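You operate a simulated robot arm through the tools that you are given. There is no shell and no other tool. Be economical: measure what you need, move in short steps, check, and stop when the job is done.

Carry out the task below with a simulated two-armed robot. There is one attempt and no reset: what you move stays moved.

## Task
Tip the jug into the feeder, add grid and lid, carry the tray two-handed to the bench end.
Fine: the jug goes back; spill nothing. Set down upright: water jug.

It is judged by the outcome, as a careful person would: the job done as asked, and still so three seconds after it is handed in. It fails if anything else is knocked over, pushed out of place, dropped, spilled or broken. Lids that push on must go on centred and level and be pressed home; caps that screw on are set level and turned clockwise until they are tight.

## Robot
Two 7-joint arms with two-finger parallel grippers on one trunk, on a base that drives. Base frame: it is fixed to the floor where the robot stands at the start and does not move with it; the origin is under the middle of the robot, x ahead of it, y to its left, z up. Units: mm, rad, N and s.
The left shoulder is at the start at [70, 134, 1251], the right one opposite. With the tool pointing down near the work surface each hand reaches from about 100 to 620 mm from the robot's upright axis, wherever it stands, measured 20 degrees to its own side. Places, roughly: bench end [600, -1200, 800]; feeder [500, -100, 800]; feeder rim [500, -100, 900]. Payload 1.57 kg a hand.
Tool frame (each hand has its own): the origin (TCP) lies between the finger pads and is the grasp point; the fingertips stand 30 mm ahead of it; z points along the fingers, y is the line along which they close. Largest opening 80 mm; finger width 17, thickness 12; the body of the gripper, 40 by 82 mm, starts 80 mm behind the TCP.
Orientation is that of the tool frame in the base frame, as a unit quaternion [x, y, z, w]. With the fingers straight down and closing along the base's y, the tool's x points along the base's -x, its y along +y and its z along -z.

## Interface
- The arms move only by the tool servo_tool. It takes "left_deltas", "right_deltas" or both (then of equal length, played together; a hand with none holds still); each is a list of rows, each a list of 7 numbers: the shift along the base's x, y, z in units of 20 mm (1.0 is 20 mm), then the turn, a rotation vector about the base's x, y, z in units of 5 degrees (1.0 is 5 degrees), then the opening, from 0 (shut) to 1 (fully open). In form: [[tx, ty, tz, rx, ry, rz, claw], ...]. A call has 1 to 10 rows; each row shifts and turns the commanded pose from where the row before left it. A call with a number of a shift or a turn outside -1 to 1 is refused whole. Each row takes 0.2 s and may step no farther than 50 mm and 0.15 rad from the row before; otherwise, or with a gripper value out of range, the whole call is refused. A pose out of reach is approached as far as the arm can. The call stops where the force on the tool passes 40 N (or 10 N more than at its start, if that is more) or the arm is blocked; 0.2 s more then pass. The fingers move at their own pace (about 153 mm/s each) and stop on an object; they squeeze with about 37 N. The grip force told is the motor's: it shows also when the fingers shut on nothing. Time passes only in rows, and 0.2 s behind the last, so rows that do not move let the fingers close. It gives the time, the measured TCP pose, the force on the tool (base axes), the opening and the grip force at its end, in the units of the frame above (readings bear some noise), with the torque about the TCP (base axes, N m) and any sound that the robot's microphone picked up.
- Cameras (640 x 400 px; columns grow to the right, rows downward): "scene" is now at [125, 9.4, 1477.9]; the picture's right is [0.07, -1.00, 0.00], its down [-0.71, -0.05, -0.71] and it looks along [0.70, 0.05, -0.71] (base axes); focal length 232 px, centre (320, 200). "left" rides on the left gripper at [72, 7, -122] in its tool frame; the picture's right is [-0.09, 1.00, 0.00], its down [-0.84, -0.08, -0.54] and it looks along [-0.54, -0.05, 0.84] (tool axes); focal length 238 px, centre (320, 200). "right" rides on the right gripper at [72, -7, -122] in its tool frame; the picture's right is [0.09, 1.00, 0.00], its down [-0.84, 0.08, -0.54] and it looks along [-0.54, 0.05, 0.84] (tool axes); focal length 238 px, centre (320, 200). There is no depth. A picture from a camera that has moved, and an enlarged one, comes with that camera's place and axes in the base frame and with its lens. The place of the scene camera against the robot may be out by one fixed shift of up to 18 mm in any direction.
- snapshot(camera): a new picture of that camera. The clock stands still meanwhile.
- slide_trunk(by): slides the trunk up (or, below 0, down) by that many mm; the arms and the scene camera ride with it, the base frame stays. It gives what a move gives, with no picture.
- roll_base(legs): drives the robot by 1 to 6 legs, each [ahead, left, turn to the left] in mm, mm and rad, along the robot's own axes; the way and the turn of a leg run together, so that a leg with both is an arc; at most 1500 mm and 3.142 rad a leg. The arms and the cameras ride along, it lands a little off, and it stops where it bumps. It gives what a move gives.
- aim_head(pan, tilt): turns the head with the scene camera to pan (to the left, within 1.501 rad either way) and tilt (down, from -0.506 to 1.204), counted from straight ahead of the robot. It gives what a move gives.
- close_up(camera, box): a new picture of the part [left, top, right, bottom] of that camera's present view, enlarged. The clock stands still meanwhile.
- job_done(): hands the job in; it is judged then, once.

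Go step by step. Nothing tells you exact positions but the pictures and the camera data: compare them with the known pose of the tool, close in by small moves and look again before you grip or let go. The budget is 120 turns and 88 pictures, counting those below and the enlarged ones. Unless the task says otherwise, let go and move clear before handing in.

The tools are called after "Request:" by a JSON object that holds its "method" and its "body". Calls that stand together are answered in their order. servo_tool: Moves the arms, as the interface text tells. Its arguments: {"type":"object","properties":{"left_deltas":{"type":"array","items":{"type":"array","items":{"type":"number"}}},"right_deltas":{"type":"array","items":{"type":"array","items":{"type":"number"}}}},"required":[]} The other tools are called the same way: slide_trunk (by) slides the trunk up or down; roll_base (legs) drives the base; aim_head (pan, tilt) turns the head that bears the scene camera; snapshot (camera) takes a picture; close_up (camera, box) takes an enlarged picture of a part of a camera's view; job_done () hands the job in.

At the start:

```text
t: 0.0
left_ee_pos: [364.1, 135.1, 1291.2]
left_tcp_rot: [0.0, 1.0, 0.001, -0.001]
left_force: [0.0, 0.1, 0.3]
left_torque: [0.0, -0.01, 0.0]
left_width: 79.7
left_grasp_force: 0.0
right_ee_pos: [415.1, -173.4, 1257.8]
right_tcp_rot: [0.001, 1.0, 0.001, 0.0]
right_force: [-0.4, -0.4, -0.6]
right_torque: [-0.01, 0.01, -0.01]
right_width: 80.0
right_grasp_force: 0.1
trunk travel left (down, up): [-825.0, 115.0]
robot x, y, heading: [0.3, 1.3, 0.0]
head pan, tilt: [0.068, 0.787]
```

scene: 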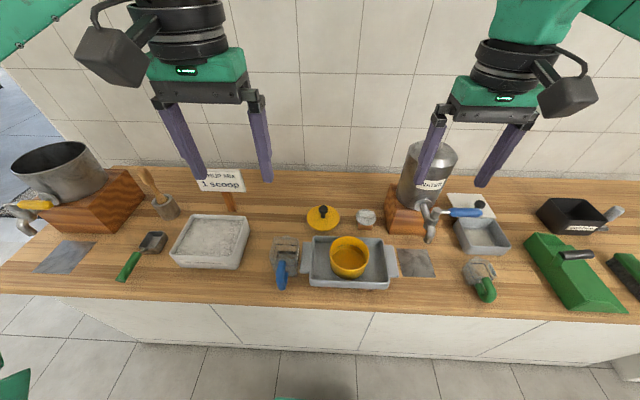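
right: 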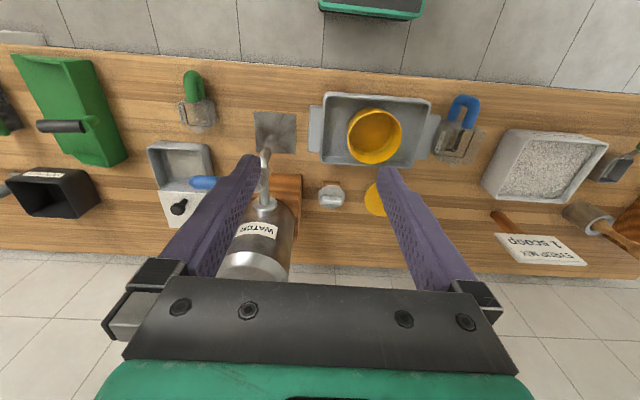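
left: 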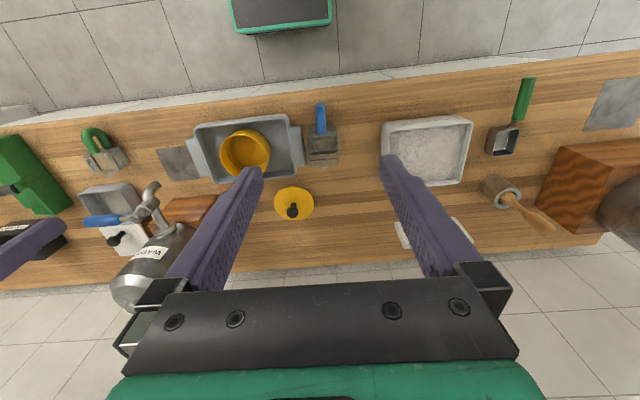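

I see a bench with a tray holding a yellow feeder, a yellow lid with a knob, a small round item that may be the grid, and two jugs, one with a blue handle and one with a green one. I'll look closer to tell the items apart.

Request:
{"method": "close_up", "body": {"camera": "scene", "box": [240, 180, 440, 305]}}

Request:
{"method": "close_up", "body": {"camera": "scene", "box": [400, 180, 640, 330]}}

Request:
{"method": "close_up", "body": {"camera": "scene", "box": [0, 130, 260, 292]}}

```text
3.20 times, centred on (340, 242) of scene
camera zoom: at [125.0, 9.4, 1477.9], right [0.07, -1.0, 0.0], down [-0.71, -0.05, -0.71], along [0.7, 0.05, -0.71], focal length 743 px, centre (256, 64)
```

zoom: 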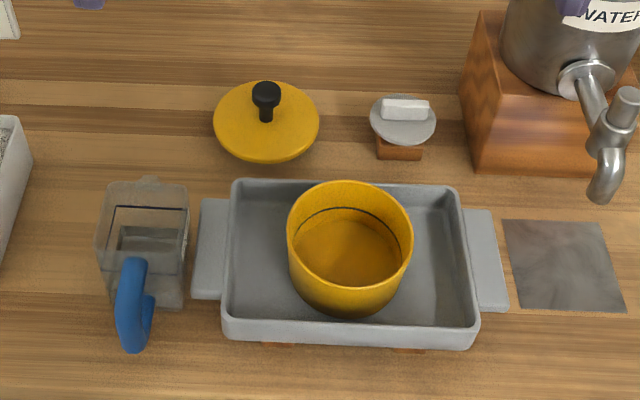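

```text
2.67 times, centred on (520, 255) of scene
camera zoom: at [125.0, 9.4, 1477.9], right [0.07, -1.0, 0.0], down [-0.71, -0.05, -0.71], along [0.7, 0.05, -0.71], focal length 620 px, centre (-213, 53)
```

zoom: 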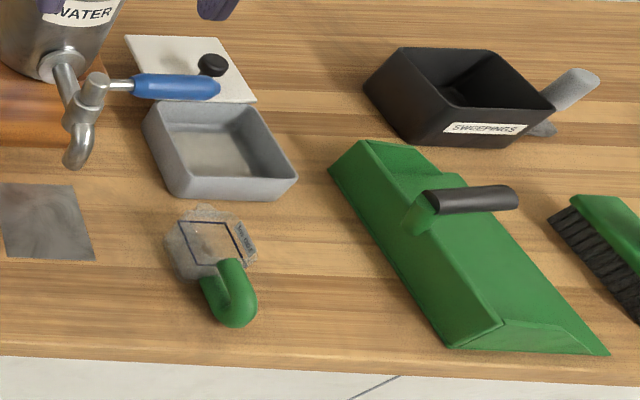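

```text
2.46 times, centred on (130, 211) of scene
camera zoom: at [125.0, 9.4, 1477.9], right [0.07, -1.0, 0.0], down [-0.71, -0.05, -0.71], along [0.7, 0.05, -0.71], focal length 572 px, centre (788, 173)
```

zoom: 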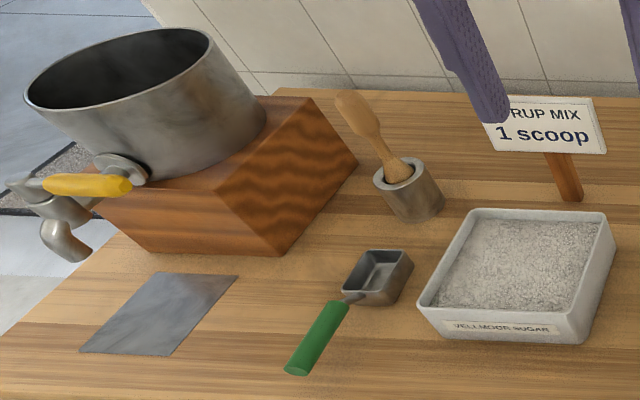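

The blue jug stands by the tray and the green one by the water urn. I'll zoom with the hand cameras to see what each contains and which grip lines matter.

Request:
{"method": "close_up", "body": {"camera": "left", "box": [180, 90, 360, 230]}}

Request:
{"method": "close_up", "body": {"camera": "right", "box": [140, 60, 260, 140]}}

Request:
{"method": "close_up", "body": {"camera": "scene", "box": [260, 225, 310, 295]}}

Request:
{"method": "close_up", "body": {"camera": "scene", "box": [455, 250, 505, 310]}}

```text
2.86 times, centred on (270, 160) of left
camera zoom: at [292.5, 142.2, 1412.7], right [0.09, 1.0, 0.0], down [0.84, -0.08, 0.54], along [0.54, -0.05, -0.84], focal length 681 px, centre (463, 314)
```

zoom: 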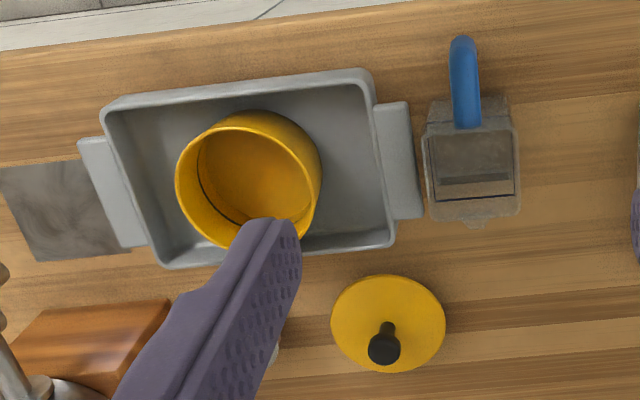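

```text
5.00 times, centred on (200, 100) of right
camera zoom: at [343.0, -180.0, 1378.9], right [-0.09, 1.0, 0.0], down [0.84, 0.08, 0.54], along [0.54, 0.05, -0.84], focal length 1192 px, centre (920, 700)
```

zoom: 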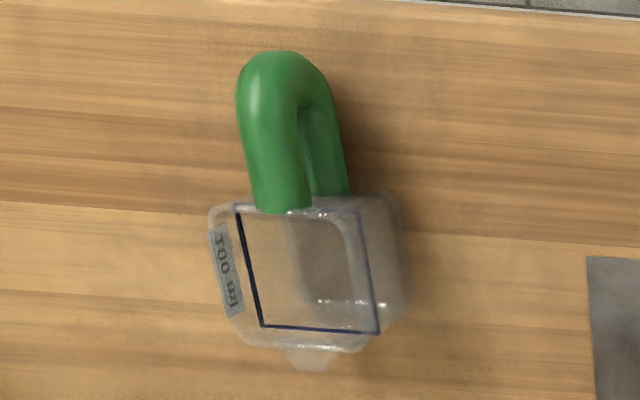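

```text
5.71 times, centred on (285, 260) of scene
camera zoom: at [125.0, 9.4, 1477.9], right [0.07, -1.0, 0.0], down [-0.71, -0.05, -0.71], along [0.7, 0.05, -0.71], focal length 1328 px, centre (520, -143)
```

zoom: 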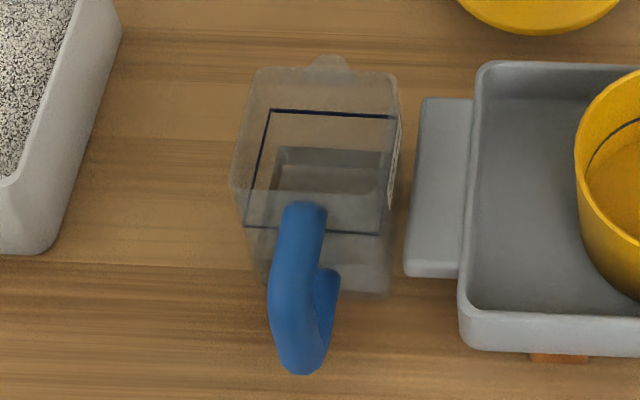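

```text
6.67 times, centred on (480, 280) of scene
camera zoom: at [125.0, 9.4, 1477.9], right [0.07, -1.0, 0.0], down [-0.71, -0.05, -0.71], along [0.7, 0.05, -0.71], focal length 1549 px, centre (-747, -333)
```

zoom: 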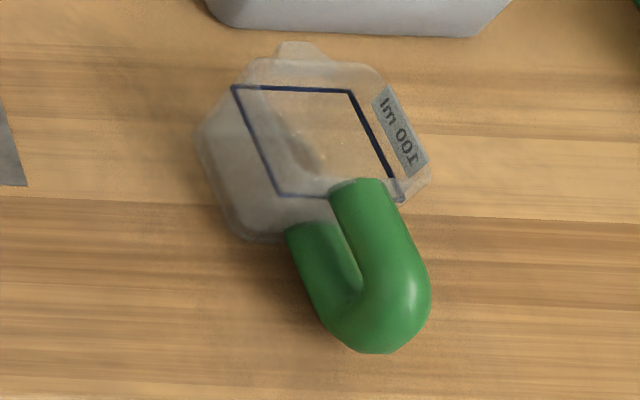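

Both jugs are clear with a fill line, and I must see which one holds the liquid. I lower both hands to look into each.

Request:
{"method": "servo_tool", "body": {"left_deltas": [[0, 0, -1, 0, 0, 0, 1], [0, 0, -1, 0, 0, 0, 1], [0, 0, -1, 0, 0, 0, 1], [0, 0, -1, 0, 0, 0, 1], [0, 0, -1, 0, 0, 0, 1], [0, 0, -1, 0, 0, 0, 1], [0, 0, -1, 0, 0, 0, 1], [0, 0, -1, 0, 0, 0, 1], [0, 0, -1, 0, 0, 0, 1], [0, 0, -1, 0, 0, 0, 1]], "right_deltas": [[0, -1, -1, 0, 0, 0, 1], [0, -1, -1, 0, 0, 0, 1], [0, -1, -1, 0, 0, 0, 1], [0, -1, -1, 0, 0, 0, 1], [0, -1, -1, 0, 0, 0, 1], [0, -1, -1, 0, 0, 0, 1], [0, -1, -1, 0, 0, 0, 1], [0, -1, -1, 0, 0, 0, 1], [0, -1, -1, 0, 0, 0, 1], [0, -1, -1, 0, 0, 0, 1]]}}

Request:
{"method": "snapshot", "body": {"camera": "left"}}

Request:
{"method": "snapshot", "body": {"camera": "right"}}

```text
t: 2.2
left_ee_pos: [364.5, 135.1, 1090.5]
left_tcp_rot: [0.0, 1.0, 0.0, -0.002]
left_force: [-0.1, -0.5, -0.1]
left_torque: [-0.01, 0.02, 0.05]
left_width: 79.9
left_grasp_force: 0.0
right_ee_pos: [414.5, -374.1, 1056.7]
right_tcp_rot: [0.0, 1.0, 0.001, 0.0]
right_force: [-0.2, -0.9, -0.1]
right_torque: [0.0, 0.02, -0.03]
right_width: 79.9
right_grasp_force: 0.1
trunk travel left (down, up): [-825.0, 115.0]
robot x, y, heading: [2.5, -0.7, -0.006]
head pan, tilt: [0.068, 0.787]
```

```text
77 pictures are left
camera left: at [291.7, 141.4, 1212.6], right [0.09, 1.0, 0.0], down [0.84, -0.08, 0.54], along [0.54, -0.05, -0.84], focal length 238 px, centre (320, 200)
```

left: 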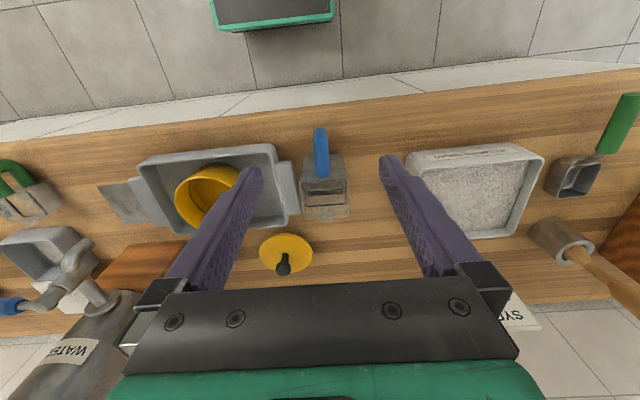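

```text
76 pictures are left
camera right: at [342.6, -380.6, 1178.0], right [-0.09, 1.0, 0.0], down [0.84, 0.08, 0.54], along [0.54, 0.05, -0.84], focal length 238 px, centre (320, 200)
```

right: 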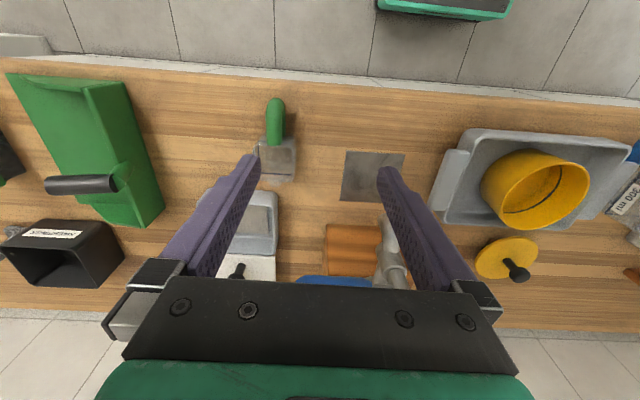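

Now close looks into each jug.

Request:
{"method": "close_up", "body": {"camera": "left", "box": [290, 120, 360, 225]}}

Request:
{"method": "close_up", "body": {"camera": "right", "box": [245, 90, 310, 190]}}

Request:
{"method": "close_up", "body": {"camera": "right", "box": [430, 120, 640, 290]}}

```text
3.81 times, centred on (325, 172) of left
camera zoom: at [291.7, 141.4, 1212.6], right [0.09, 1.0, 0.0], down [0.84, -0.08, 0.54], along [0.54, -0.05, -0.84], focal length 908 px, centre (301, 305)
```

zoom: 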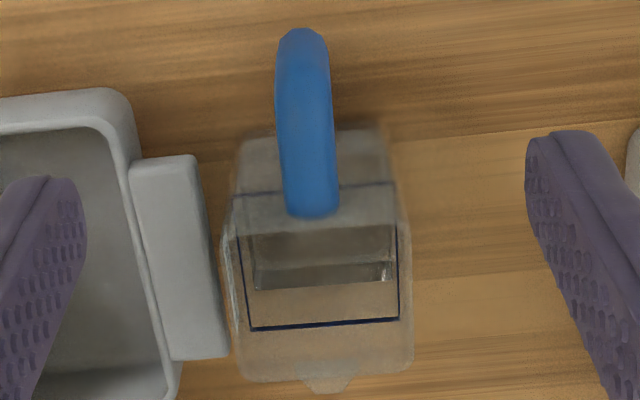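

```text
4.00 times, centred on (278, 140) of right
camera zoom: at [342.6, -380.6, 1178.0], right [-0.09, 1.0, 0.0], down [0.84, 0.08, 0.54], along [0.54, 0.05, -0.84], focal length 953 px, centre (490, 440)
```

zoom: 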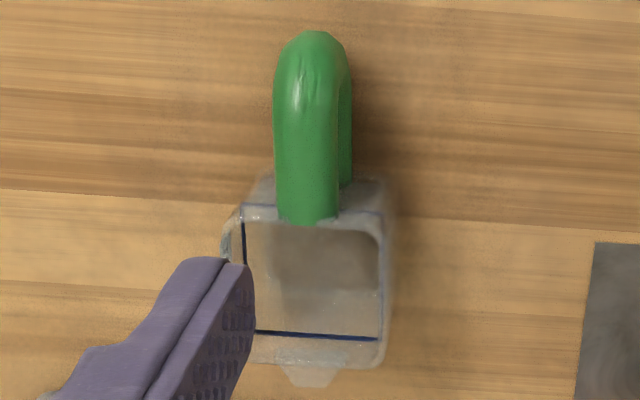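

```text
2.35 times, centred on (535, 205) of right
camera zoom: at [342.6, -380.6, 1178.0], right [-0.09, 1.0, 0.0], down [0.84, 0.08, 0.54], along [0.54, 0.05, -0.84], focal length 561 px, centre (-186, 188)
```

zoom: 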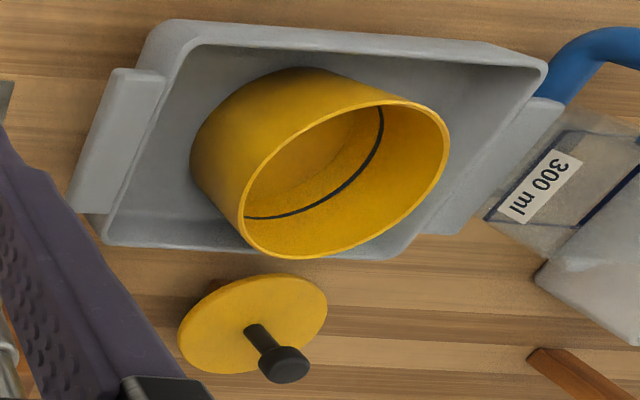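

The pictures leave the liquid level unclear: blue is marked 300 ml and green 100 ml. I bring the left hand down in front of the blue jug and pitch it forward, which gives a side view and starts the handle approach.

Request:
{"method": "servo_tool", "body": {"left_deltas": [[-0.2, 0, -0.95, 0, -1, 0, 1], [-0.2, 0, -0.95, 0, -1, 0, 1], [-0.2, 0, -0.95, 0, -1, 0, 1], [-0.2, 0, -0.95, 0, -1, 0, 1], [-0.2, 0, -0.95, 0, -1, 0, 1], [-0.2, 0, -0.95, 0, -1, 0, 1], [-0.2, 0, -0.95, 0, -1, 0, 1], [-0.2, 0, -0.95, 0, -1, 0, 1], [-0.2, 0, -0.95, 0, -1, 0, 1], [-0.2, 0, -0.95, 0, -1, 0, 1]]}}

Request:
{"method": "snapshot", "body": {"camera": "left"}}

```text
t: 4.4
left_ee_pos: [321.7, 114.1, 913.3]
left_tcp_rot: [0.004, 0.916, -0.015, 0.401]
left_force: [-0.6, -1.2, -0.1]
left_torque: [-0.02, 0.0, 0.02]
left_width: 79.9
left_grasp_force: 0.0
left hand out of reach, approached as far as the arm can: row 7, 8
right_ee_pos: [414.7, -374.7, 1054.8]
right_tcp_rot: [0.0, 1.0, 0.001, -0.001]
right_force: [0.1, -0.7, -0.1]
right_torque: [0.06, -0.02, -0.03]
right_width: 80.0
right_grasp_force: 0.0
trunk travel left (down, up): [-825.0, 115.0]
robot x, y, heading: [0.0, -1.1, 0.001]
head pan, tilt: [0.068, 0.787]
```

```text
72 pictures are left
camera left: at [183.4, 122.8, 941.6], right [0.08, 1.0, 0.04], down [0.17, -0.06, 0.98], along [0.98, -0.07, -0.17], focal length 238 px, centre (320, 200)
```

left: 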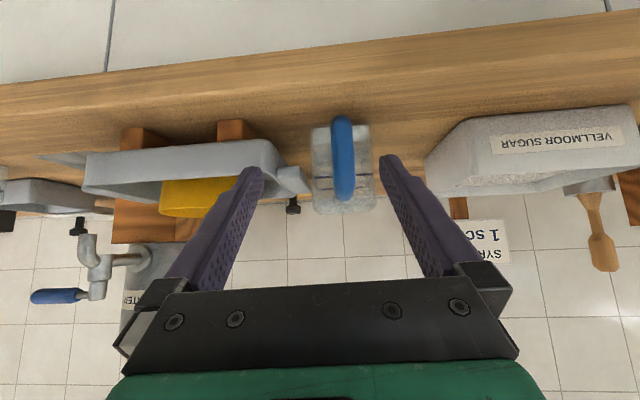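

The side view shows the jug; I zoom in for the level.

Request:
{"method": "close_up", "body": {"camera": "left", "box": [290, 100, 400, 225]}}

Request:
{"method": "close_up", "body": {"camera": "left", "box": [80, 110, 320, 260]}}

```text
3.20 times, centred on (345, 162) of left
camera zoom: at [183.4, 122.8, 941.6], right [0.08, 1.0, 0.04], down [0.17, -0.06, 0.98], along [0.98, -0.07, -0.17], focal length 763 px, centre (240, 320)
```

zoom: 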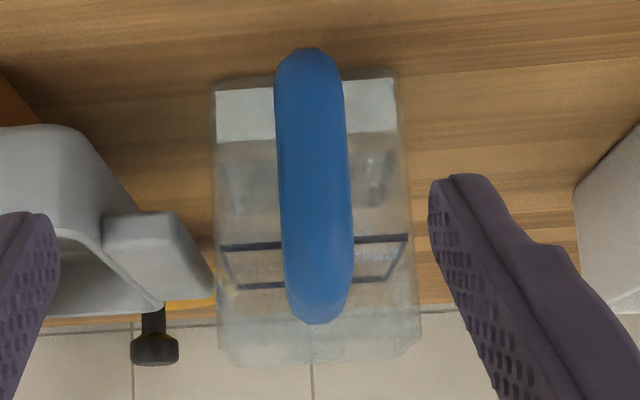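

```text
2.67 times, centred on (200, 185) of left
camera zoom: at [183.4, 122.8, 941.6], right [0.08, 1.0, 0.04], down [0.17, -0.06, 0.98], along [0.98, -0.07, -0.17], focal length 636 px, centre (640, 240)
```

zoom: 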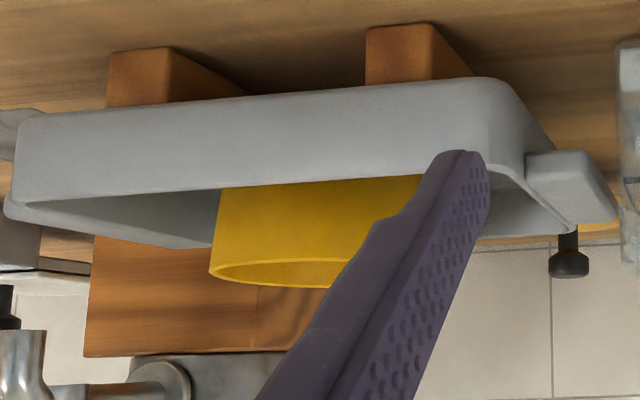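

The blue jug shows a pale band at the bottom, which may be liquid or just a thick base. I compare with the green jug from the same angle.

Request:
{"method": "servo_tool", "body": {"right_deltas": [[-0.42, -0.2, -0.7, 0, -1, 0, 1], [-0.42, -0.2, -0.7, 0, -1, 0, 1], [-0.42, -0.2, -0.7, 0, -1, 0, 1], [-0.42, -0.2, -0.7, 0, -1, 0, 1], [-0.42, -0.2, -0.7, 0, -1, 0, 1], [-0.42, -0.2, -0.7, 0, -1, 0, 1], [-0.42, -0.2, -0.7, 0, -1, 0, 1], [-0.42, -0.2, -0.7, 0, -1, 0, 1], [-0.42, -0.2, -0.7, 0, -1, 0, 1], [-0.42, -0.2, -0.7, 0, -1, 0, 1]]}}

Request:
{"method": "close_up", "body": {"camera": "right", "box": [230, 70, 390, 230]}}

```text
t: 6.6
left_ee_pos: [319.7, 114.7, 913.4]
left_tcp_rot: [0.003, 0.916, -0.016, 0.401]
left_force: [-0.4, 0.0, -0.2]
left_torque: [0.0, 0.02, 0.02]
left_width: 80.0
left_grasp_force: 0.0
right_ee_pos: [332.1, -407.1, 917.4]
right_tcp_rot: [0.001, 0.906, 0.001, 0.424]
right_force: [-0.6, -0.2, 0.2]
right_torque: [0.02, -0.04, 0.01]
right_width: 79.9
right_grasp_force: 0.0
right hand out of reach, approached as far as the arm can: row 6
trunk travel left (down, up): [-825.0, 115.0]
robot x, y, heading: [-1.3, 0.5, 0.001]
head pan, tilt: [0.068, 0.787]
```

```text
2.50 times, centred on (310, 150) of right
camera zoom: at [192.6, -414.0, 939.1], right [-0.06, 1.0, -0.07], down [0.12, 0.07, 0.99], along [0.99, 0.05, -0.12], focal length 596 px, centre (345, 325)
```

zoom: 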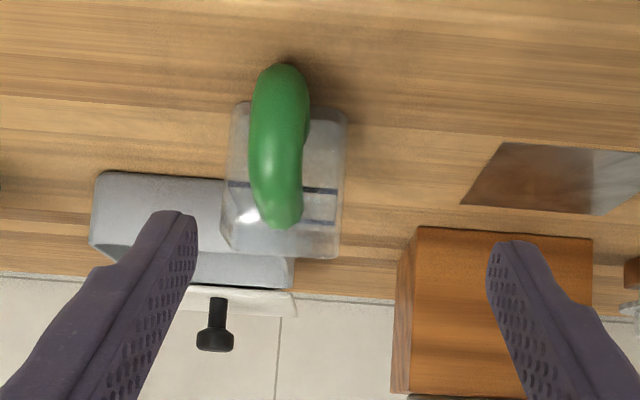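

The green jug is empty, while the blue 300 ml jug by the tray holds the liquid, so blue is the one to tip. To point the left hand horizontally at its handle (about x 405, y 134, z 855) I first back up and lower the trunk.

Request:
{"method": "roll_base", "body": {"legs": [[-170, 0, 0]]}}

Request:
{"method": "slide_trunk", "body": {"by": -150}}

Request:
{"method": "servo_tool", "body": {"left_deltas": [[0.5, 0.5, 0.6, 0, -1, 0, 1], [0.5, 0.5, 0.6, 0, -1, 0, 1], [0.5, 0.5, 0.6, 0, -1, 0, 1], [0.5, 0, 0.6, 0, -1, 0, 1], [0.5, 0, 0.6, 0, -1, 0, 1], [0.5, 0, 0.6, 0, -1, 0, 1], [0.5, 0, 0.6, 0, -1, 0, 1], [0.5, 0, 0.6, 0, -1, 0, 1]]}}

Request:
{"method": "snapshot", "body": {"camera": "left"}}

Request:
{"method": "snapshot", "body": {"camera": "scene"}}

```text
t: 8.1
left_ee_pos: [152.8, 114.6, 911.7]
left_tcp_rot: [0.003, 0.917, -0.016, 0.399]
left_force: [0.3, -0.5, 0.4]
left_torque: [-0.02, 0.0, 0.02]
left_width: 80.1
left_grasp_force: 0.1
right_ee_pos: [165.4, -405.8, 914.6]
right_tcp_rot: [0.001, 0.907, -0.001, 0.422]
right_force: [-0.6, 0.5, -0.2]
right_torque: [-0.01, 0.01, 0.03]
right_width: 80.0
right_grasp_force: 0.1
trunk travel left (down, up): [-825.0, 115.0]
robot x, y, heading: [-168.9, 1.5, 0.002]
head pan, tilt: [0.068, 0.787]
```

```text
t: 9.8
left_ee_pos: [150.2, 115.0, 762.5]
left_tcp_rot: [0.003, 0.917, -0.016, 0.4]
left_force: [0.0, -0.4, 0.2]
left_torque: [0.01, 0.03, -0.01]
left_width: 80.0
left_grasp_force: 0.0
right_ee_pos: [161.8, -407.6, 765.7]
right_tcp_rot: [0.001, 0.907, -0.001, 0.422]
right_force: [0.0, 0.4, -0.7]
right_torque: [-0.05, -0.01, 0.0]
right_width: 79.7
right_grasp_force: 0.0
trunk travel left (down, up): [-675.0, 265.0]
robot x, y, heading: [-170.7, 0.2, 0.0]
head pan, tilt: [0.068, 0.787]
```

```text
t: 11.6
left_ee_pos: [237.5, 97.1, 887.9]
left_tcp_rot: [0.009, 0.725, -0.014, 0.689]
left_force: [0.4, -0.2, -0.3]
left_torque: [-0.01, 0.04, 0.03]
left_width: 80.0
left_grasp_force: 0.0
left hand out of reach, approached as far as the arm can: row 2, 3, 4, 5, 6, 7, 8
right_ee_pos: [163.2, -407.0, 765.4]
right_tcp_rot: [0.0, 0.906, 0.001, 0.423]
right_force: [-0.4, 0.0, 0.4]
right_torque: [0.0, -0.02, 0.0]
right_width: 80.0
right_grasp_force: 0.1
trunk travel left (down, up): [-675.0, 265.0]
robot x, y, heading: [-170.3, -0.8, -0.002]
head pan, tilt: [0.068, 0.787]
```

```text
68 pictures are left
camera left: at [112.6, 107.7, 821.4], right [0.04, 1.0, 0.08], down [-0.5, -0.05, 0.86], along [0.86, -0.07, 0.5], focal length 238 px, centre (320, 200)
```

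left: 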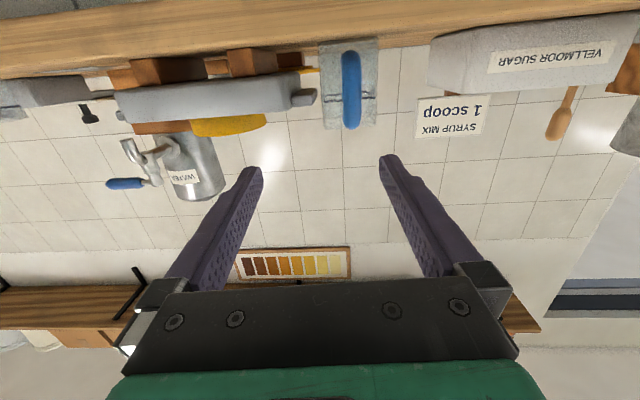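

```text
67 pictures are left
camera scene: at [-45.1, 9.0, 1327.9], right [0.07, -1.0, 0.0], down [-0.71, -0.05, -0.71], along [0.7, 0.05, -0.71], focal length 232 px, centre (320, 200)
```

scene: 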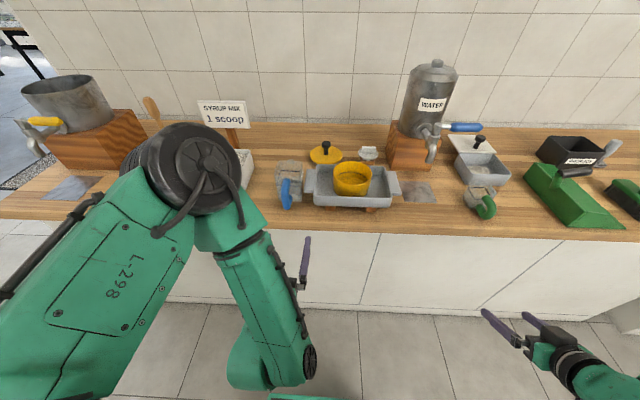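

The hand is nearly horizontal, though lagging in y and z while close to the body. I extend forward toward the handle, staying short of it, and check.

Request:
{"method": "servo_tool", "body": {"left_deltas": [[1, 0.3, 0, 0, 0, 0, 1], [1, 0.3, 0, 0, 0, 0, 1], [1, 0, 0, 0, 0, 0, 1], [1, 0, 0, 0, 0, 0, 1], [0.5, 0, 0, 0, 0, 0, 1]]}}

```text
t: 12.8
left_ee_pos: [319.4, 83.3, 906.1]
left_tcp_rot: [0.007, 0.725, -0.013, 0.689]
left_force: [-0.7, -0.3, -0.4]
left_torque: [-0.03, 0.03, 0.0]
left_width: 80.0
left_grasp_force: 0.0
left hand out of reach, approached as far as the arm can: row 1, 2, 3, 4
right_ee_pos: [163.4, -407.3, 767.1]
right_tcp_rot: [0.001, 0.906, 0.0, 0.423]
right_force: [-0.5, 0.1, -0.5]
right_torque: [0.0, 0.02, 0.01]
right_width: 79.8
right_grasp_force: 0.0
trunk travel left (down, up): [-675.0, 265.0]
robot x, y, heading: [-169.1, -2.2, -0.001]
head pan, tilt: [0.068, 0.787]
```

The arm hits a limit with horizontal fingers this low, so I bring the shoulders down further and raise the hand again.

Request:
{"method": "servo_tool", "body": {"left_deltas": [[-1, 0, 0, 0, 0, 0, 1], [-1, 0, 0, 0, 0, 0, 1], [0, 0, 0, 0, 0, 0, 1]]}}

Request:
{"method": "slide_trunk", "body": {"by": -200}}

Request:
{"method": "servo_tool", "body": {"left_deltas": [[0, 0.5, 1, 0, 0, 0, 1], [0, 0.5, 1, 0, 0, 0, 1], [0, 0.5, 1, 0, 0, 0, 1], [0, 0.5, 1, 0, 0, 0, 1], [0, 0.5, 1, 0, 0, 0, 1], [0, 0, 1, 0, 0, 0, 1], [0, 0, 1, 0, 0, 0, 1]]}}

```text
t: 13.6
left_ee_pos: [279.4, 85.5, 905.5]
left_tcp_rot: [0.008, 0.723, -0.014, 0.691]
left_force: [0.2, 0.6, -0.4]
left_torque: [0.02, 0.04, 0.0]
left_width: 79.9
left_grasp_force: 0.1
right_ee_pos: [163.3, -407.1, 766.5]
right_tcp_rot: [0.0, 0.906, 0.0, 0.423]
right_force: [0.0, 0.2, 0.5]
right_torque: [-0.01, -0.02, 0.03]
right_width: 80.1
right_grasp_force: 0.1
trunk travel left (down, up): [-675.0, 265.0]
robot x, y, heading: [-169.3, 0.3, -0.001]
head pan, tilt: [0.068, 0.787]
```

```text
t: 15.8
left_ee_pos: [279.0, 84.5, 705.2]
left_tcp_rot: [0.009, 0.724, -0.014, 0.69]
left_force: [-0.3, -0.1, 0.4]
left_torque: [0.01, -0.02, -0.04]
left_width: 80.1
left_grasp_force: 0.0
right_ee_pos: [163.6, -406.8, 565.1]
right_tcp_rot: [0.001, 0.906, 0.0, 0.423]
right_force: [0.3, 0.1, 0.2]
right_torque: [0.0, -0.01, 0.0]
right_width: 79.9
right_grasp_force: 0.0
trunk travel left (down, up): [-475.0, 465.0]
robot x, y, heading: [-166.7, 2.9, -0.003]
head pan, tilt: [0.068, 0.787]
```

```text
t: 17.4
left_ee_pos: [285.5, 125.0, 822.1]
left_tcp_rot: [0.008, 0.724, -0.014, 0.689]
left_force: [0.0, 0.4, -0.6]
left_torque: [0.04, 0.01, -0.02]
left_width: 80.1
left_grasp_force: 0.2
left hand out of reach, approached as far as the arm can: row 5, 7
right_ee_pos: [163.3, -407.7, 565.5]
right_tcp_rot: [-0.001, 0.906, 0.001, 0.424]
right_force: [0.0, 0.5, -0.5]
right_torque: [-0.01, 0.04, -0.05]
right_width: 79.8
right_grasp_force: 0.0
trunk travel left (down, up): [-475.0, 465.0]
robot x, y, heading: [-167.7, 1.3, -0.0]
head pan, tilt: [0.068, 0.787]
```

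Request:
{"method": "servo_tool", "body": {"left_deltas": [[0.8, 0.15, 0.5, 0, 0, 0, 1], [0.8, 0.15, 0.5, 0, 0, 0, 1], [0.8, 0.15, 0.5, 0, 0, 0, 1], [0.6, 0, 0.15, 0, 0, 0, 1], [0, 0, 0, 0, 0, 0, 1]]}}

Request:
{"method": "snapshot", "body": {"camera": "left"}}

Request:
{"method": "snapshot", "body": {"camera": "scene"}}

```text
t: 18.6
left_ee_pos: [345.1, 133.3, 857.0]
left_tcp_rot: [0.009, 0.724, -0.015, 0.69]
left_force: [0.6, 1.1, 1.1]
left_torque: [0.01, 0.0, -0.02]
left_width: 79.8
left_grasp_force: 0.1
right_ee_pos: [162.7, -406.7, 567.0]
right_tcp_rot: [0.0, 0.906, 0.0, 0.422]
right_force: [0.2, 0.3, -0.2]
right_torque: [0.0, 0.02, 0.02]
right_width: 80.0
right_grasp_force: 0.0
trunk travel left (down, up): [-475.0, 465.0]
robot x, y, heading: [-170.8, -1.3, -0.0]
head pan, tilt: [0.068, 0.787]
```

```text
66 pictures are left
camera left: at [219.8, 143.0, 788.6], right [0.04, 1.0, 0.08], down [-0.5, -0.05, 0.86], along [0.86, -0.07, 0.5], focal length 238 px, centre (320, 200)
```

left: 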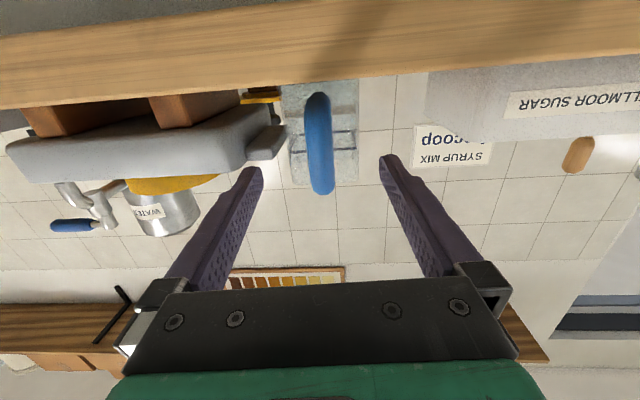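

```text
65 pictures are left
camera scene: at [-45.5, 9.5, 1127.9], right [0.07, -1.0, 0.0], down [-0.71, -0.05, -0.71], along [0.7, 0.05, -0.71], focal length 232 px, centre (320, 200)
```

scene: 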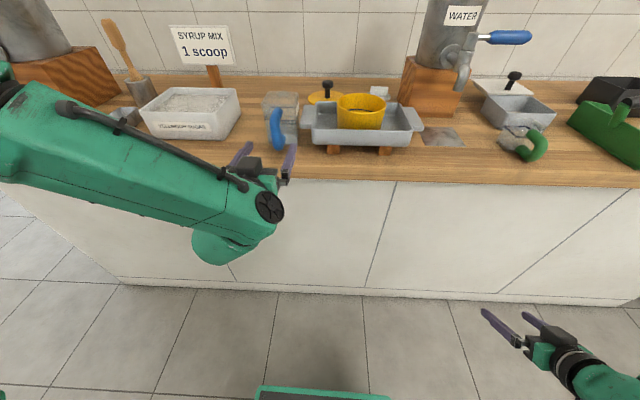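

The handle is centred between the fingers, about 60 mm ahead at y≈130. I move in with the claw open and look.

Request:
{"method": "servo_tool", "body": {"left_deltas": [[1, -0.1, -0.2, 0, 0, 0, 1], [1, -0.05, -0.2, 0, 0, 0, 1], [1, 0, 0, 0, 0, 0, 1], [0, 0, 0, 0, 0, 0, 1]]}}

Request:
{"method": "snapshot", "body": {"camera": "left"}}

Request:
{"method": "close_up", "body": {"camera": "scene", "box": [210, 80, 330, 180]}}

```text
t: 19.6
left_ee_pos: [405.9, 129.7, 848.2]
left_tcp_rot: [0.008, 0.723, -0.014, 0.69]
left_force: [0.0, -0.2, 0.3]
left_torque: [-0.02, 0.0, 0.0]
left_width: 80.0
left_grasp_force: 0.0
right_ee_pos: [161.8, -406.9, 565.8]
right_tcp_rot: [0.001, 0.906, 0.0, 0.422]
right_force: [0.2, -0.2, -0.6]
right_torque: [0.01, 0.04, -0.01]
right_width: 80.2
right_grasp_force: 0.1
trunk travel left (down, up): [-475.0, 465.0]
robot x, y, heading: [-169.8, 1.8, 0.002]
head pan, tilt: [0.068, 0.787]
```

```text
64 pictures are left
camera left: at [279.7, 139.6, 781.4], right [0.04, 1.0, 0.08], down [-0.5, -0.05, 0.86], along [0.86, -0.07, 0.5], focal length 238 px, centre (320, 200)
```

left: 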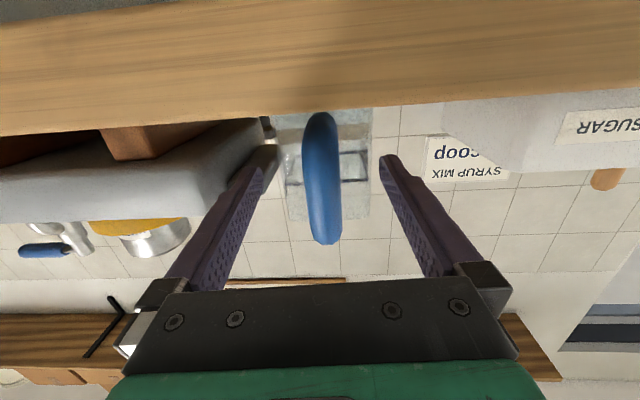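

```text
4.00 times, centred on (270, 130) of scene
camera zoom: at [-45.6, 9.3, 1128.0], right [0.07, -1.0, 0.0], down [-0.71, -0.05, -0.71], along [0.7, 0.05, -0.71], focal length 929 px, centre (520, 480)
```

zoom: 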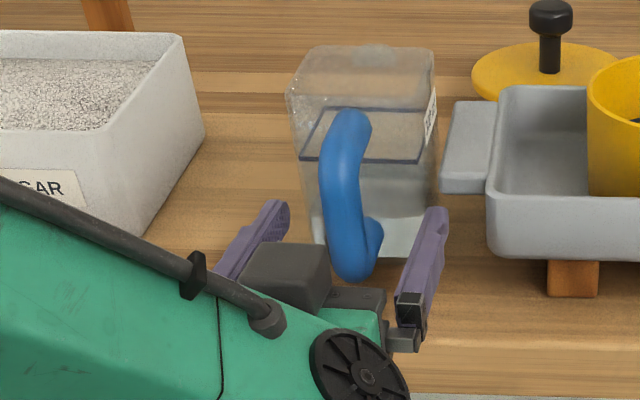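

The handle leg sits between the pads. I close on it.

Request:
{"method": "servo_tool", "body": {"left_deltas": [[0, 0, 0, 0, 0, 0, 0.2], [0, 0, 0, 0, 0, 0, 0], [0, 0, 0, 0, 0, 0, 0], [0, 0, 0, 0, 0, 0, 0]]}}

Request:
{"method": "servo_tool", "body": {"left_deltas": [[0, 0, 0.5, 0, 0, 0, 0], [0, 0, 0.5, 0, 0, 0, 0], [0, 0, 0.5, 0, 0, 0, 0], [0, 0, 0, 0, 0, 0, 0]]}}

Request:
{"method": "snapshot", "body": {"camera": "scene"}}

```text
t: 20.6
left_ee_pos: [404.6, 130.4, 847.4]
left_tcp_rot: [0.009, 0.724, -0.015, 0.69]
left_force: [0.9, 0.9, -0.4]
left_torque: [0.16, -0.05, -0.02]
left_width: 21.2
left_grasp_force: 34.1
right_ee_pos: [161.9, -407.2, 564.9]
right_tcp_rot: [0.0, 0.906, 0.0, 0.422]
right_force: [-0.3, -0.3, 0.3]
right_torque: [-0.03, 0.0, -0.01]
right_width: 80.2
right_grasp_force: 0.1
trunk travel left (down, up): [-475.0, 465.0]
robot x, y, heading: [-169.6, -0.9, -0.002]
head pan, tilt: [0.068, 0.787]
```

```text
t: 21.6
left_ee_pos: [405.4, 129.7, 878.2]
left_tcp_rot: [0.009, 0.725, -0.015, 0.689]
left_force: [-0.1, 0.5, -2.2]
left_torque: [0.01, 0.25, 0.01]
left_width: 21.1
left_grasp_force: 34.6
right_ee_pos: [162.9, -407.1, 564.6]
right_tcp_rot: [0.001, 0.907, -0.001, 0.422]
right_force: [1.0, 0.4, -0.1]
right_torque: [0.01, 0.02, 0.0]
right_width: 79.7
right_grasp_force: 0.1
trunk travel left (down, up): [-475.0, 465.0]
robot x, y, heading: [-171.1, 1.6, -0.0]
head pan, tilt: [0.068, 0.787]
```

```text
62 pictures are left
camera scene: at [-44.6, 9.4, 1127.8], right [0.07, -1.0, 0.0], down [-0.71, -0.05, -0.71], along [0.7, 0.05, -0.71], focal length 232 px, centre (320, 200)
```

scene: 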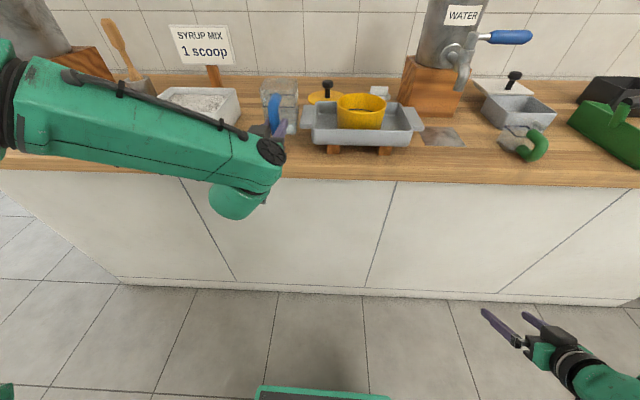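

The grip holds and the load is about 220 g, so only part of the jug is liquid. I place the feeder at about (486, −50) with its rim at z≈897. I raise the trunk and drive forward so the pour is in reach.

Request:
{"method": "slide_trunk", "body": {"by": 200}}

Request:
{"method": "roll_base", "body": {"legs": [[65, 0, 0], [65, 0, 0]]}}

Request:
{"method": "snapshot", "body": {"camera": "scene"}}

```text
t: 23.8
left_ee_pos: [405.7, 130.0, 1078.5]
left_tcp_rot: [0.008, 0.724, -0.014, 0.689]
left_force: [0.5, 0.7, -3.6]
left_torque: [-0.02, 0.24, 0.01]
left_width: 21.4
left_grasp_force: 34.7
right_ee_pos: [163.3, -407.0, 765.5]
right_tcp_rot: [0.001, 0.907, -0.001, 0.422]
right_force: [0.3, 0.2, -0.2]
right_torque: [-0.01, -0.01, 0.0]
right_width: 80.2
right_grasp_force: 0.0
trunk travel left (down, up): [-675.0, 265.0]
robot x, y, heading: [-172.0, 0.0, -0.001]
head pan, tilt: [0.068, 0.787]
```

```text
t: 25.3
left_ee_pos: [534.0, 129.8, 1078.5]
left_tcp_rot: [0.009, 0.724, -0.015, 0.689]
left_force: [0.7, 0.3, -4.6]
left_torque: [-0.01, 0.27, -0.01]
left_width: 21.4
left_grasp_force: 35.2
right_ee_pos: [290.9, -408.0, 766.4]
right_tcp_rot: [0.001, 0.906, 0.0, 0.423]
right_force: [0.4, 0.3, 0.3]
right_torque: [-0.01, 0.0, 0.02]
right_width: 80.2
right_grasp_force: 0.1
trunk travel left (down, up): [-675.0, 265.0]
robot x, y, heading: [-43.4, 2.8, -0.002]
head pan, tilt: [0.068, 0.787]
```

```text
61 pictures are left
camera scene: at [83.8, 9.3, 1328.0], right [0.07, -1.0, 0.0], down [-0.71, -0.05, -0.71], along [0.7, 0.05, -0.71], focal length 232 px, centre (320, 200)
```

scene: 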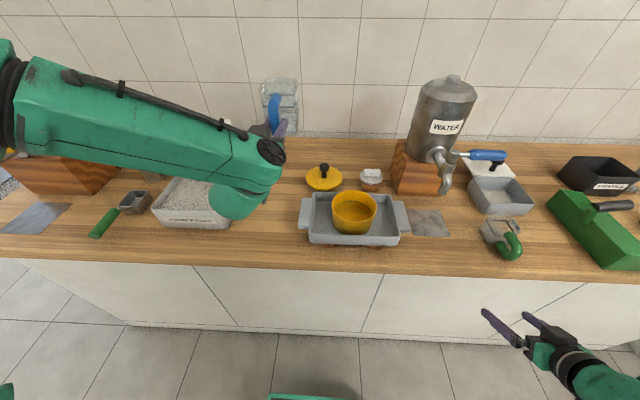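

The jug is level and clear of everything. I swing it to the feeder while tilting it gently, staying well below the spill angle.

Request:
{"method": "servo_tool", "body": {"left_deltas": [[-0.5, -0.5, 0, 0, 0.4, 0, 0], [-1, -1, 0, 0, 0.6, 0, 0], [-1, -1, 0, 0, 0.6, 0, 0], [-1, -1, 0, 0, 0.6, 0, 0], [-1, -1, 0, 0, 0.6, 0, 0], [-1, -1, 0, 0, 0.6, 0, 0], [-1, -1, 0, 0, 0.6, 0, 0], [-1, -1, 0, 0, 0.4, 0, 0], [-1, -1, 0, 0, 0.2, 0, 0], [-0.5, -0.5, 0, 0, 0, 0, 0]]}}

Request:
{"method": "snapshot", "body": {"camera": "scene"}}

Request:
{"method": "snapshot", "body": {"camera": "left"}}

```text
t: 27.5
left_ee_pos: [355.1, -50.1, 1079.5]
left_tcp_rot: [0.005, 0.847, -0.016, 0.531]
left_force: [-1.1, 0.3, -3.3]
left_torque: [-0.02, 0.23, -0.01]
left_width: 21.2
left_grasp_force: 34.3
right_ee_pos: [293.0, -407.4, 766.5]
right_tcp_rot: [-0.001, 0.906, 0.001, 0.423]
right_force: [0.0, -0.9, -0.1]
right_torque: [0.0, -0.02, -0.01]
right_width: 80.1
right_grasp_force: 0.1
trunk travel left (down, up): [-675.0, 265.0]
robot x, y, heading: [-40.4, 2.6, 0.0]
head pan, tilt: [0.068, 0.787]
```

```text
60 pictures are left
camera scene: at [84.5, 8.7, 1327.9], right [0.07, -1.0, 0.0], down [-0.71, -0.05, -0.71], along [0.7, 0.05, -0.71], focal length 232 px, centre (320, 200)
```

scene: 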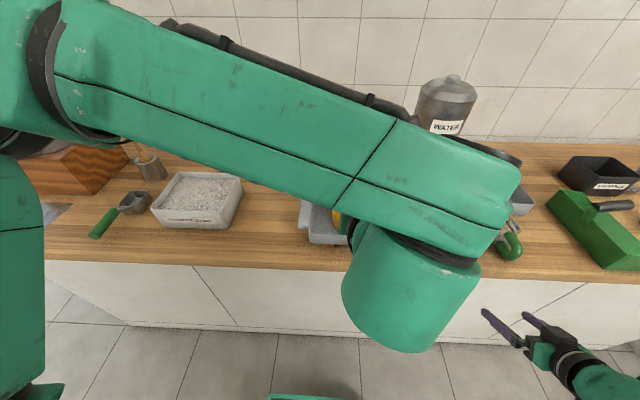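

```text
59 pictures are left
camera left: at [213.3, -41.2, 1065.8], right [0.07, 1.0, 0.06], down [-0.13, -0.05, 0.99], along [0.99, -0.07, 0.12], focal length 238 px, centre (320, 200)
```

left: 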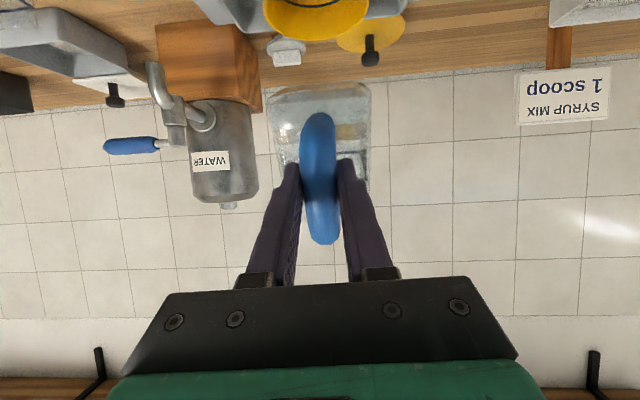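

The tilt is 23° and the spout is over the feeder in y. I tilt on slowly to about 60°, keeping the spout near x 480.

Request:
{"method": "servo_tool", "body": {"left_deltas": [[-0.1, 0, -0.1, 0, 0.75, 0, 0], [-0.1, 0, -0.1, 0, 0.75, 0, 0], [-0.1, 0, -0.1, 0, 0.75, 0, 0], [0, 0, -0.1, 0, 0.75, 0, 0], [0, 0, -0.1, 0, 0.75, 0, 0], [0.1, 0, -0.1, 0, 0.7, 0, 0], [0.2, 0, -0.1, 0, 0.7, 0, 0], [0.25, 0, -0.1, 0, 0.7, 0, 0], [0.25, 0, 0, 0, 0.7, 0, 0], [0.3, 0, 0, 0, 0.7, 0, 0]]}}

Request:
{"method": "snapshot", "body": {"camera": "left"}}

```text
t: 29.7
left_ee_pos: [373.0, -50.5, 1063.3]
left_tcp_rot: [0.001, 0.97, -0.017, 0.241]
left_force: [0.1, 0.0, -2.1]
left_torque: [0.02, 0.05, 0.01]
left_width: 21.3
left_grasp_force: 34.1
right_ee_pos: [293.2, -405.9, 765.7]
right_tcp_rot: [0.0, 0.907, 0.0, 0.422]
right_force: [0.2, 0.2, -0.5]
right_torque: [-0.01, 0.0, -0.04]
right_width: 80.1
right_grasp_force: 0.0
trunk travel left (down, up): [-675.0, 265.0]
robot x, y, heading: [-44.1, -2.0, -0.003]
head pan, tilt: [0.068, 0.787]
```

```text
58 pictures are left
camera left: at [250.5, -40.9, 1135.4], right [0.09, 1.0, 0.01], down [0.48, -0.05, 0.87], along [0.87, -0.07, -0.49], focal length 238 px, centre (320, 200)
```

left: 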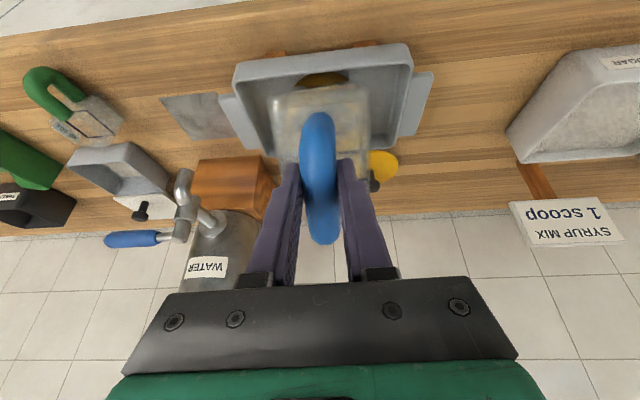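

The tilt is about 59° and the torque shows liquid has begun to move. I continue slowly to about 100°.

Request:
{"method": "servo_tool", "body": {"left_deltas": [[0.3, 0, 0, 0, 0.8, 0, 0], [0.35, 0, 0, 0, 0.8, 0, 0], [0.35, 0, 0, 0, 0.8, 0, 0], [0.4, 0, 0, 0, 0.8, 0, 0], [0.45, 0, 0, 0, 0.8, 0, 0], [0.45, 0, 0, 0, 0.8, 0, 0], [0.45, 0, 0, 0, 0.8, 0, 0], [0.5, 0, 0, 0, 0.8, 0, 0], [0.5, 0, 0, 0, 0.8, 0, 0], [0.5, 0, 0, 0, 0.8, 0, 0]]}}

Request:
{"method": "snapshot", "body": {"camera": "left"}}

Request:
{"method": "snapshot", "body": {"camera": "scene"}}

```text
t: 31.9
left_ee_pos: [439.9, -50.3, 1056.0]
left_tcp_rot: [-0.003, 0.996, -0.01, -0.093]
left_force: [0.2, 0.3, -1.7]
left_torque: [-0.02, -0.04, -0.03]
left_width: 21.1
left_grasp_force: 33.7
left hand out of reach, approached as far as the arm can: row 10
right_ee_pos: [292.4, -406.8, 766.1]
right_tcp_rot: [0.001, 0.906, -0.001, 0.423]
right_force: [-0.2, -0.6, 0.4]
right_torque: [-0.02, -0.03, -0.03]
right_width: 80.1
right_grasp_force: 0.0
trunk travel left (down, up): [-675.0, 265.0]
robot x, y, heading: [-40.2, 2.3, -0.004]
head pan, tilt: [0.068, 0.787]
```

```text
57 pictures are left
camera left: at [390.8, -42.3, 1187.5], right [0.08, 1.0, -0.04], down [0.92, -0.06, 0.38], along [0.38, -0.07, -0.92], focal length 238 px, centre (320, 200)
```

left: 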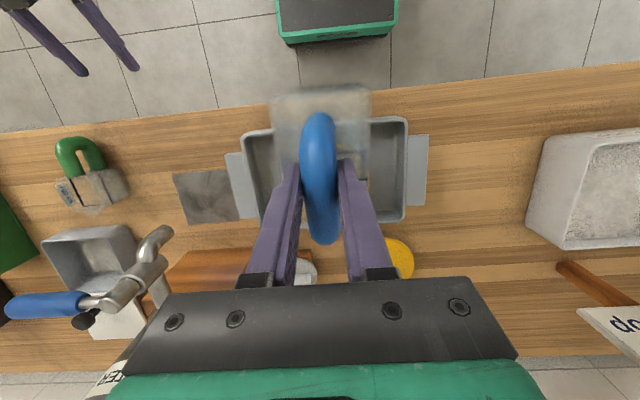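

```text
56 pictures are left
camera scene: at [84.5, 9.5, 1327.9], right [0.07, -1.0, 0.0], down [-0.71, -0.05, -0.71], along [0.7, 0.05, -0.71], focal length 232 px, centre (320, 200)
```

scene: 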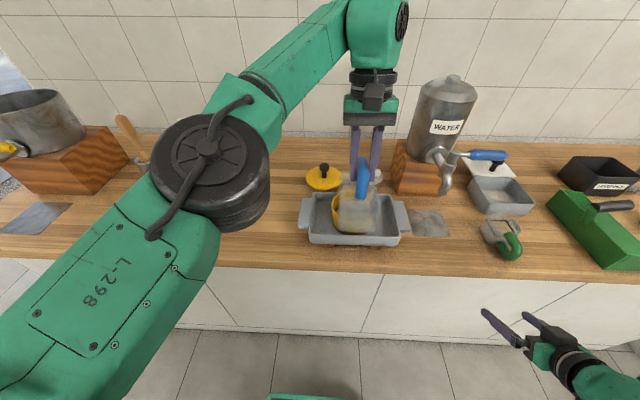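

The tilt is about 98°, with the spout roughly 468 in x, and the arm is at its reach. I let it drain, creep the base 40 mm forward (the spout stays over the feeder) and finish the tilt.

Request:
{"method": "servo_tool", "body": {"left_deltas": [[0, 0, 0, 0, 0, 0, 0], [0, 0, 0, 0, 0, 0, 0], [0, 0, 0, 0, 0, 0, 0], [0, 0, 0, 0, 0, 0, 0], [0, 0, 0, 0, 0, 0, 0]]}}

Request:
{"method": "roll_base", "body": {"legs": [[40, 0, 0]]}}

Request:
{"method": "servo_tool", "body": {"left_deltas": [[0, 0, 0.2, 0, 0.6, 0, 0], [0, 0, 0.2, 0, 0.6, 0, 0], [0, 0, 0.1, 0, 0.6, 0, 0], [0, 0, 0, 0, 0.6, 0, 0], [0, 0, 0, 0, 0, 0, 0], [0, 0, 0, 0, 0, 0, 0], [0, 0, 0, 0, 0, 0, 0], [0, 0, 0, 0, 0, 0, 0]]}}

Request:
{"method": "snapshot", "body": {"camera": "scene"}}

```text
t: 33.1
left_ee_pos: [440.0, -50.4, 1054.5]
left_tcp_rot: [-0.003, 0.996, -0.01, -0.092]
left_force: [0.0, 0.0, -2.4]
left_torque: [0.0, -0.05, 0.0]
left_width: 20.8
left_grasp_force: 34.7
right_ee_pos: [292.6, -407.6, 765.3]
right_tcp_rot: [0.0, 0.907, 0.001, 0.422]
right_force: [-0.4, 0.2, -1.1]
right_torque: [-0.01, 0.02, -0.07]
right_width: 80.2
right_grasp_force: 0.0
trunk travel left (down, up): [-675.0, 265.0]
robot x, y, heading: [-39.1, -5.5, -0.0]
head pan, tilt: [0.068, 0.787]
```

```text
t: 34.0
left_ee_pos: [476.6, -51.7, 1056.9]
left_tcp_rot: [-0.004, 0.996, -0.01, -0.09]
left_force: [-0.5, 0.5, -2.2]
left_torque: [0.0, -0.06, -0.01]
left_width: 21.0
left_grasp_force: 34.5
right_ee_pos: [329.0, -407.1, 767.3]
right_tcp_rot: [0.001, 0.906, -0.001, 0.423]
right_force: [-0.3, 0.1, 0.3]
right_torque: [0.01, -0.03, -0.03]
right_width: 79.9
right_grasp_force: 0.1
trunk travel left (down, up): [-675.0, 265.0]
robot x, y, heading: [-0.1, 0.3, -0.004]
head pan, tilt: [0.068, 0.787]
```

```text
t: 35.8
left_ee_pos: [446.2, -49.0, 1055.3]
left_tcp_rot: [-0.003, 0.982, -0.009, -0.188]
left_force: [0.1, 0.1, -2.3]
left_torque: [0.01, -0.09, 0.0]
left_width: 21.0
left_grasp_force: 34.5
left hand out of reach, approached as far as the arm can: row 1, 2, 3, 4
right_ee_pos: [332.3, -406.9, 766.4]
right_tcp_rot: [0.001, 0.907, -0.001, 0.422]
right_force: [1.0, -0.5, -0.1]
right_torque: [0.01, 0.01, 0.0]
right_width: 79.9
right_grasp_force: 0.0
trunk travel left (down, up): [-675.0, 265.0]
robot x, y, heading: [-1.0, 3.1, 0.001]
head pan, tilt: [0.068, 0.787]
```

```text
55 pictures are left
camera scene: at [124.2, 9.1, 1327.9], right [0.07, -1.0, 0.0], down [-0.71, -0.05, -0.71], along [0.7, 0.05, -0.71], focal length 232 px, centre (320, 200)
```

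scene: 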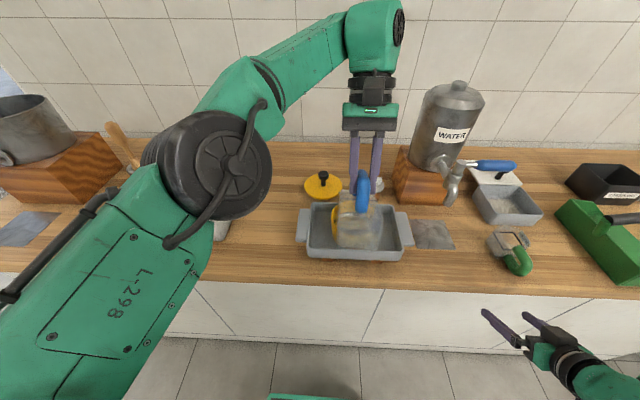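

Request:
{"method": "close_up", "body": {"camera": "scene", "box": [285, 160, 425, 270]}}

Request:
{"method": "close_up", "body": {"camera": "left", "box": [220, 70, 440, 250]}}

```text
3.64 times, centred on (355, 215) of scene
camera zoom: at [124.2, 9.1, 1327.9], right [0.07, -1.0, 0.0], down [-0.71, -0.05, -0.71], along [0.7, 0.05, -0.71], focal length 845 px, centre (193, 146)
```

zoom: 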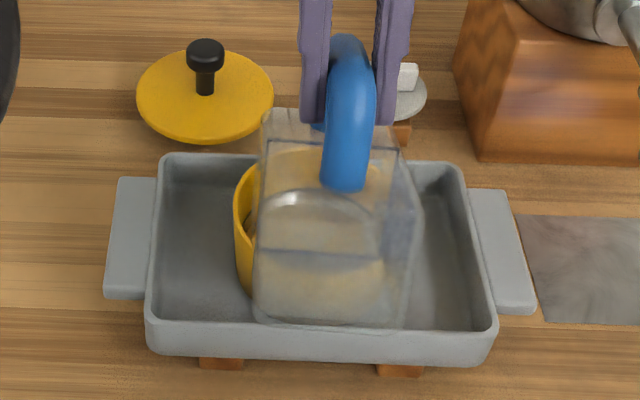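

```text
2.22 times, centred on (330, 160) of left
camera zoom: at [423.6, -40.9, 1195.5], right [0.08, 1.0, -0.05], down [0.98, -0.07, 0.2], along [0.19, -0.06, -0.98], focal length 530 px, centre (298, 289)
```

zoom: 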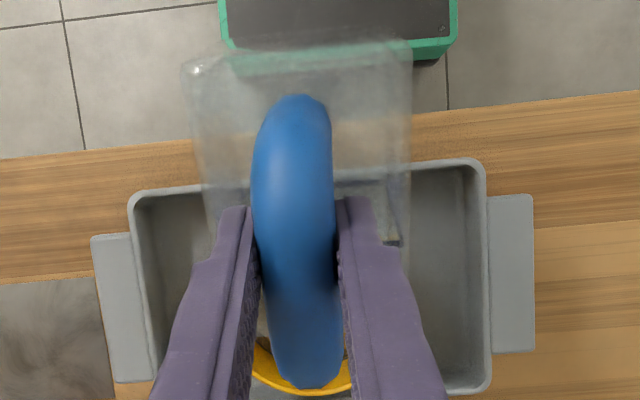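

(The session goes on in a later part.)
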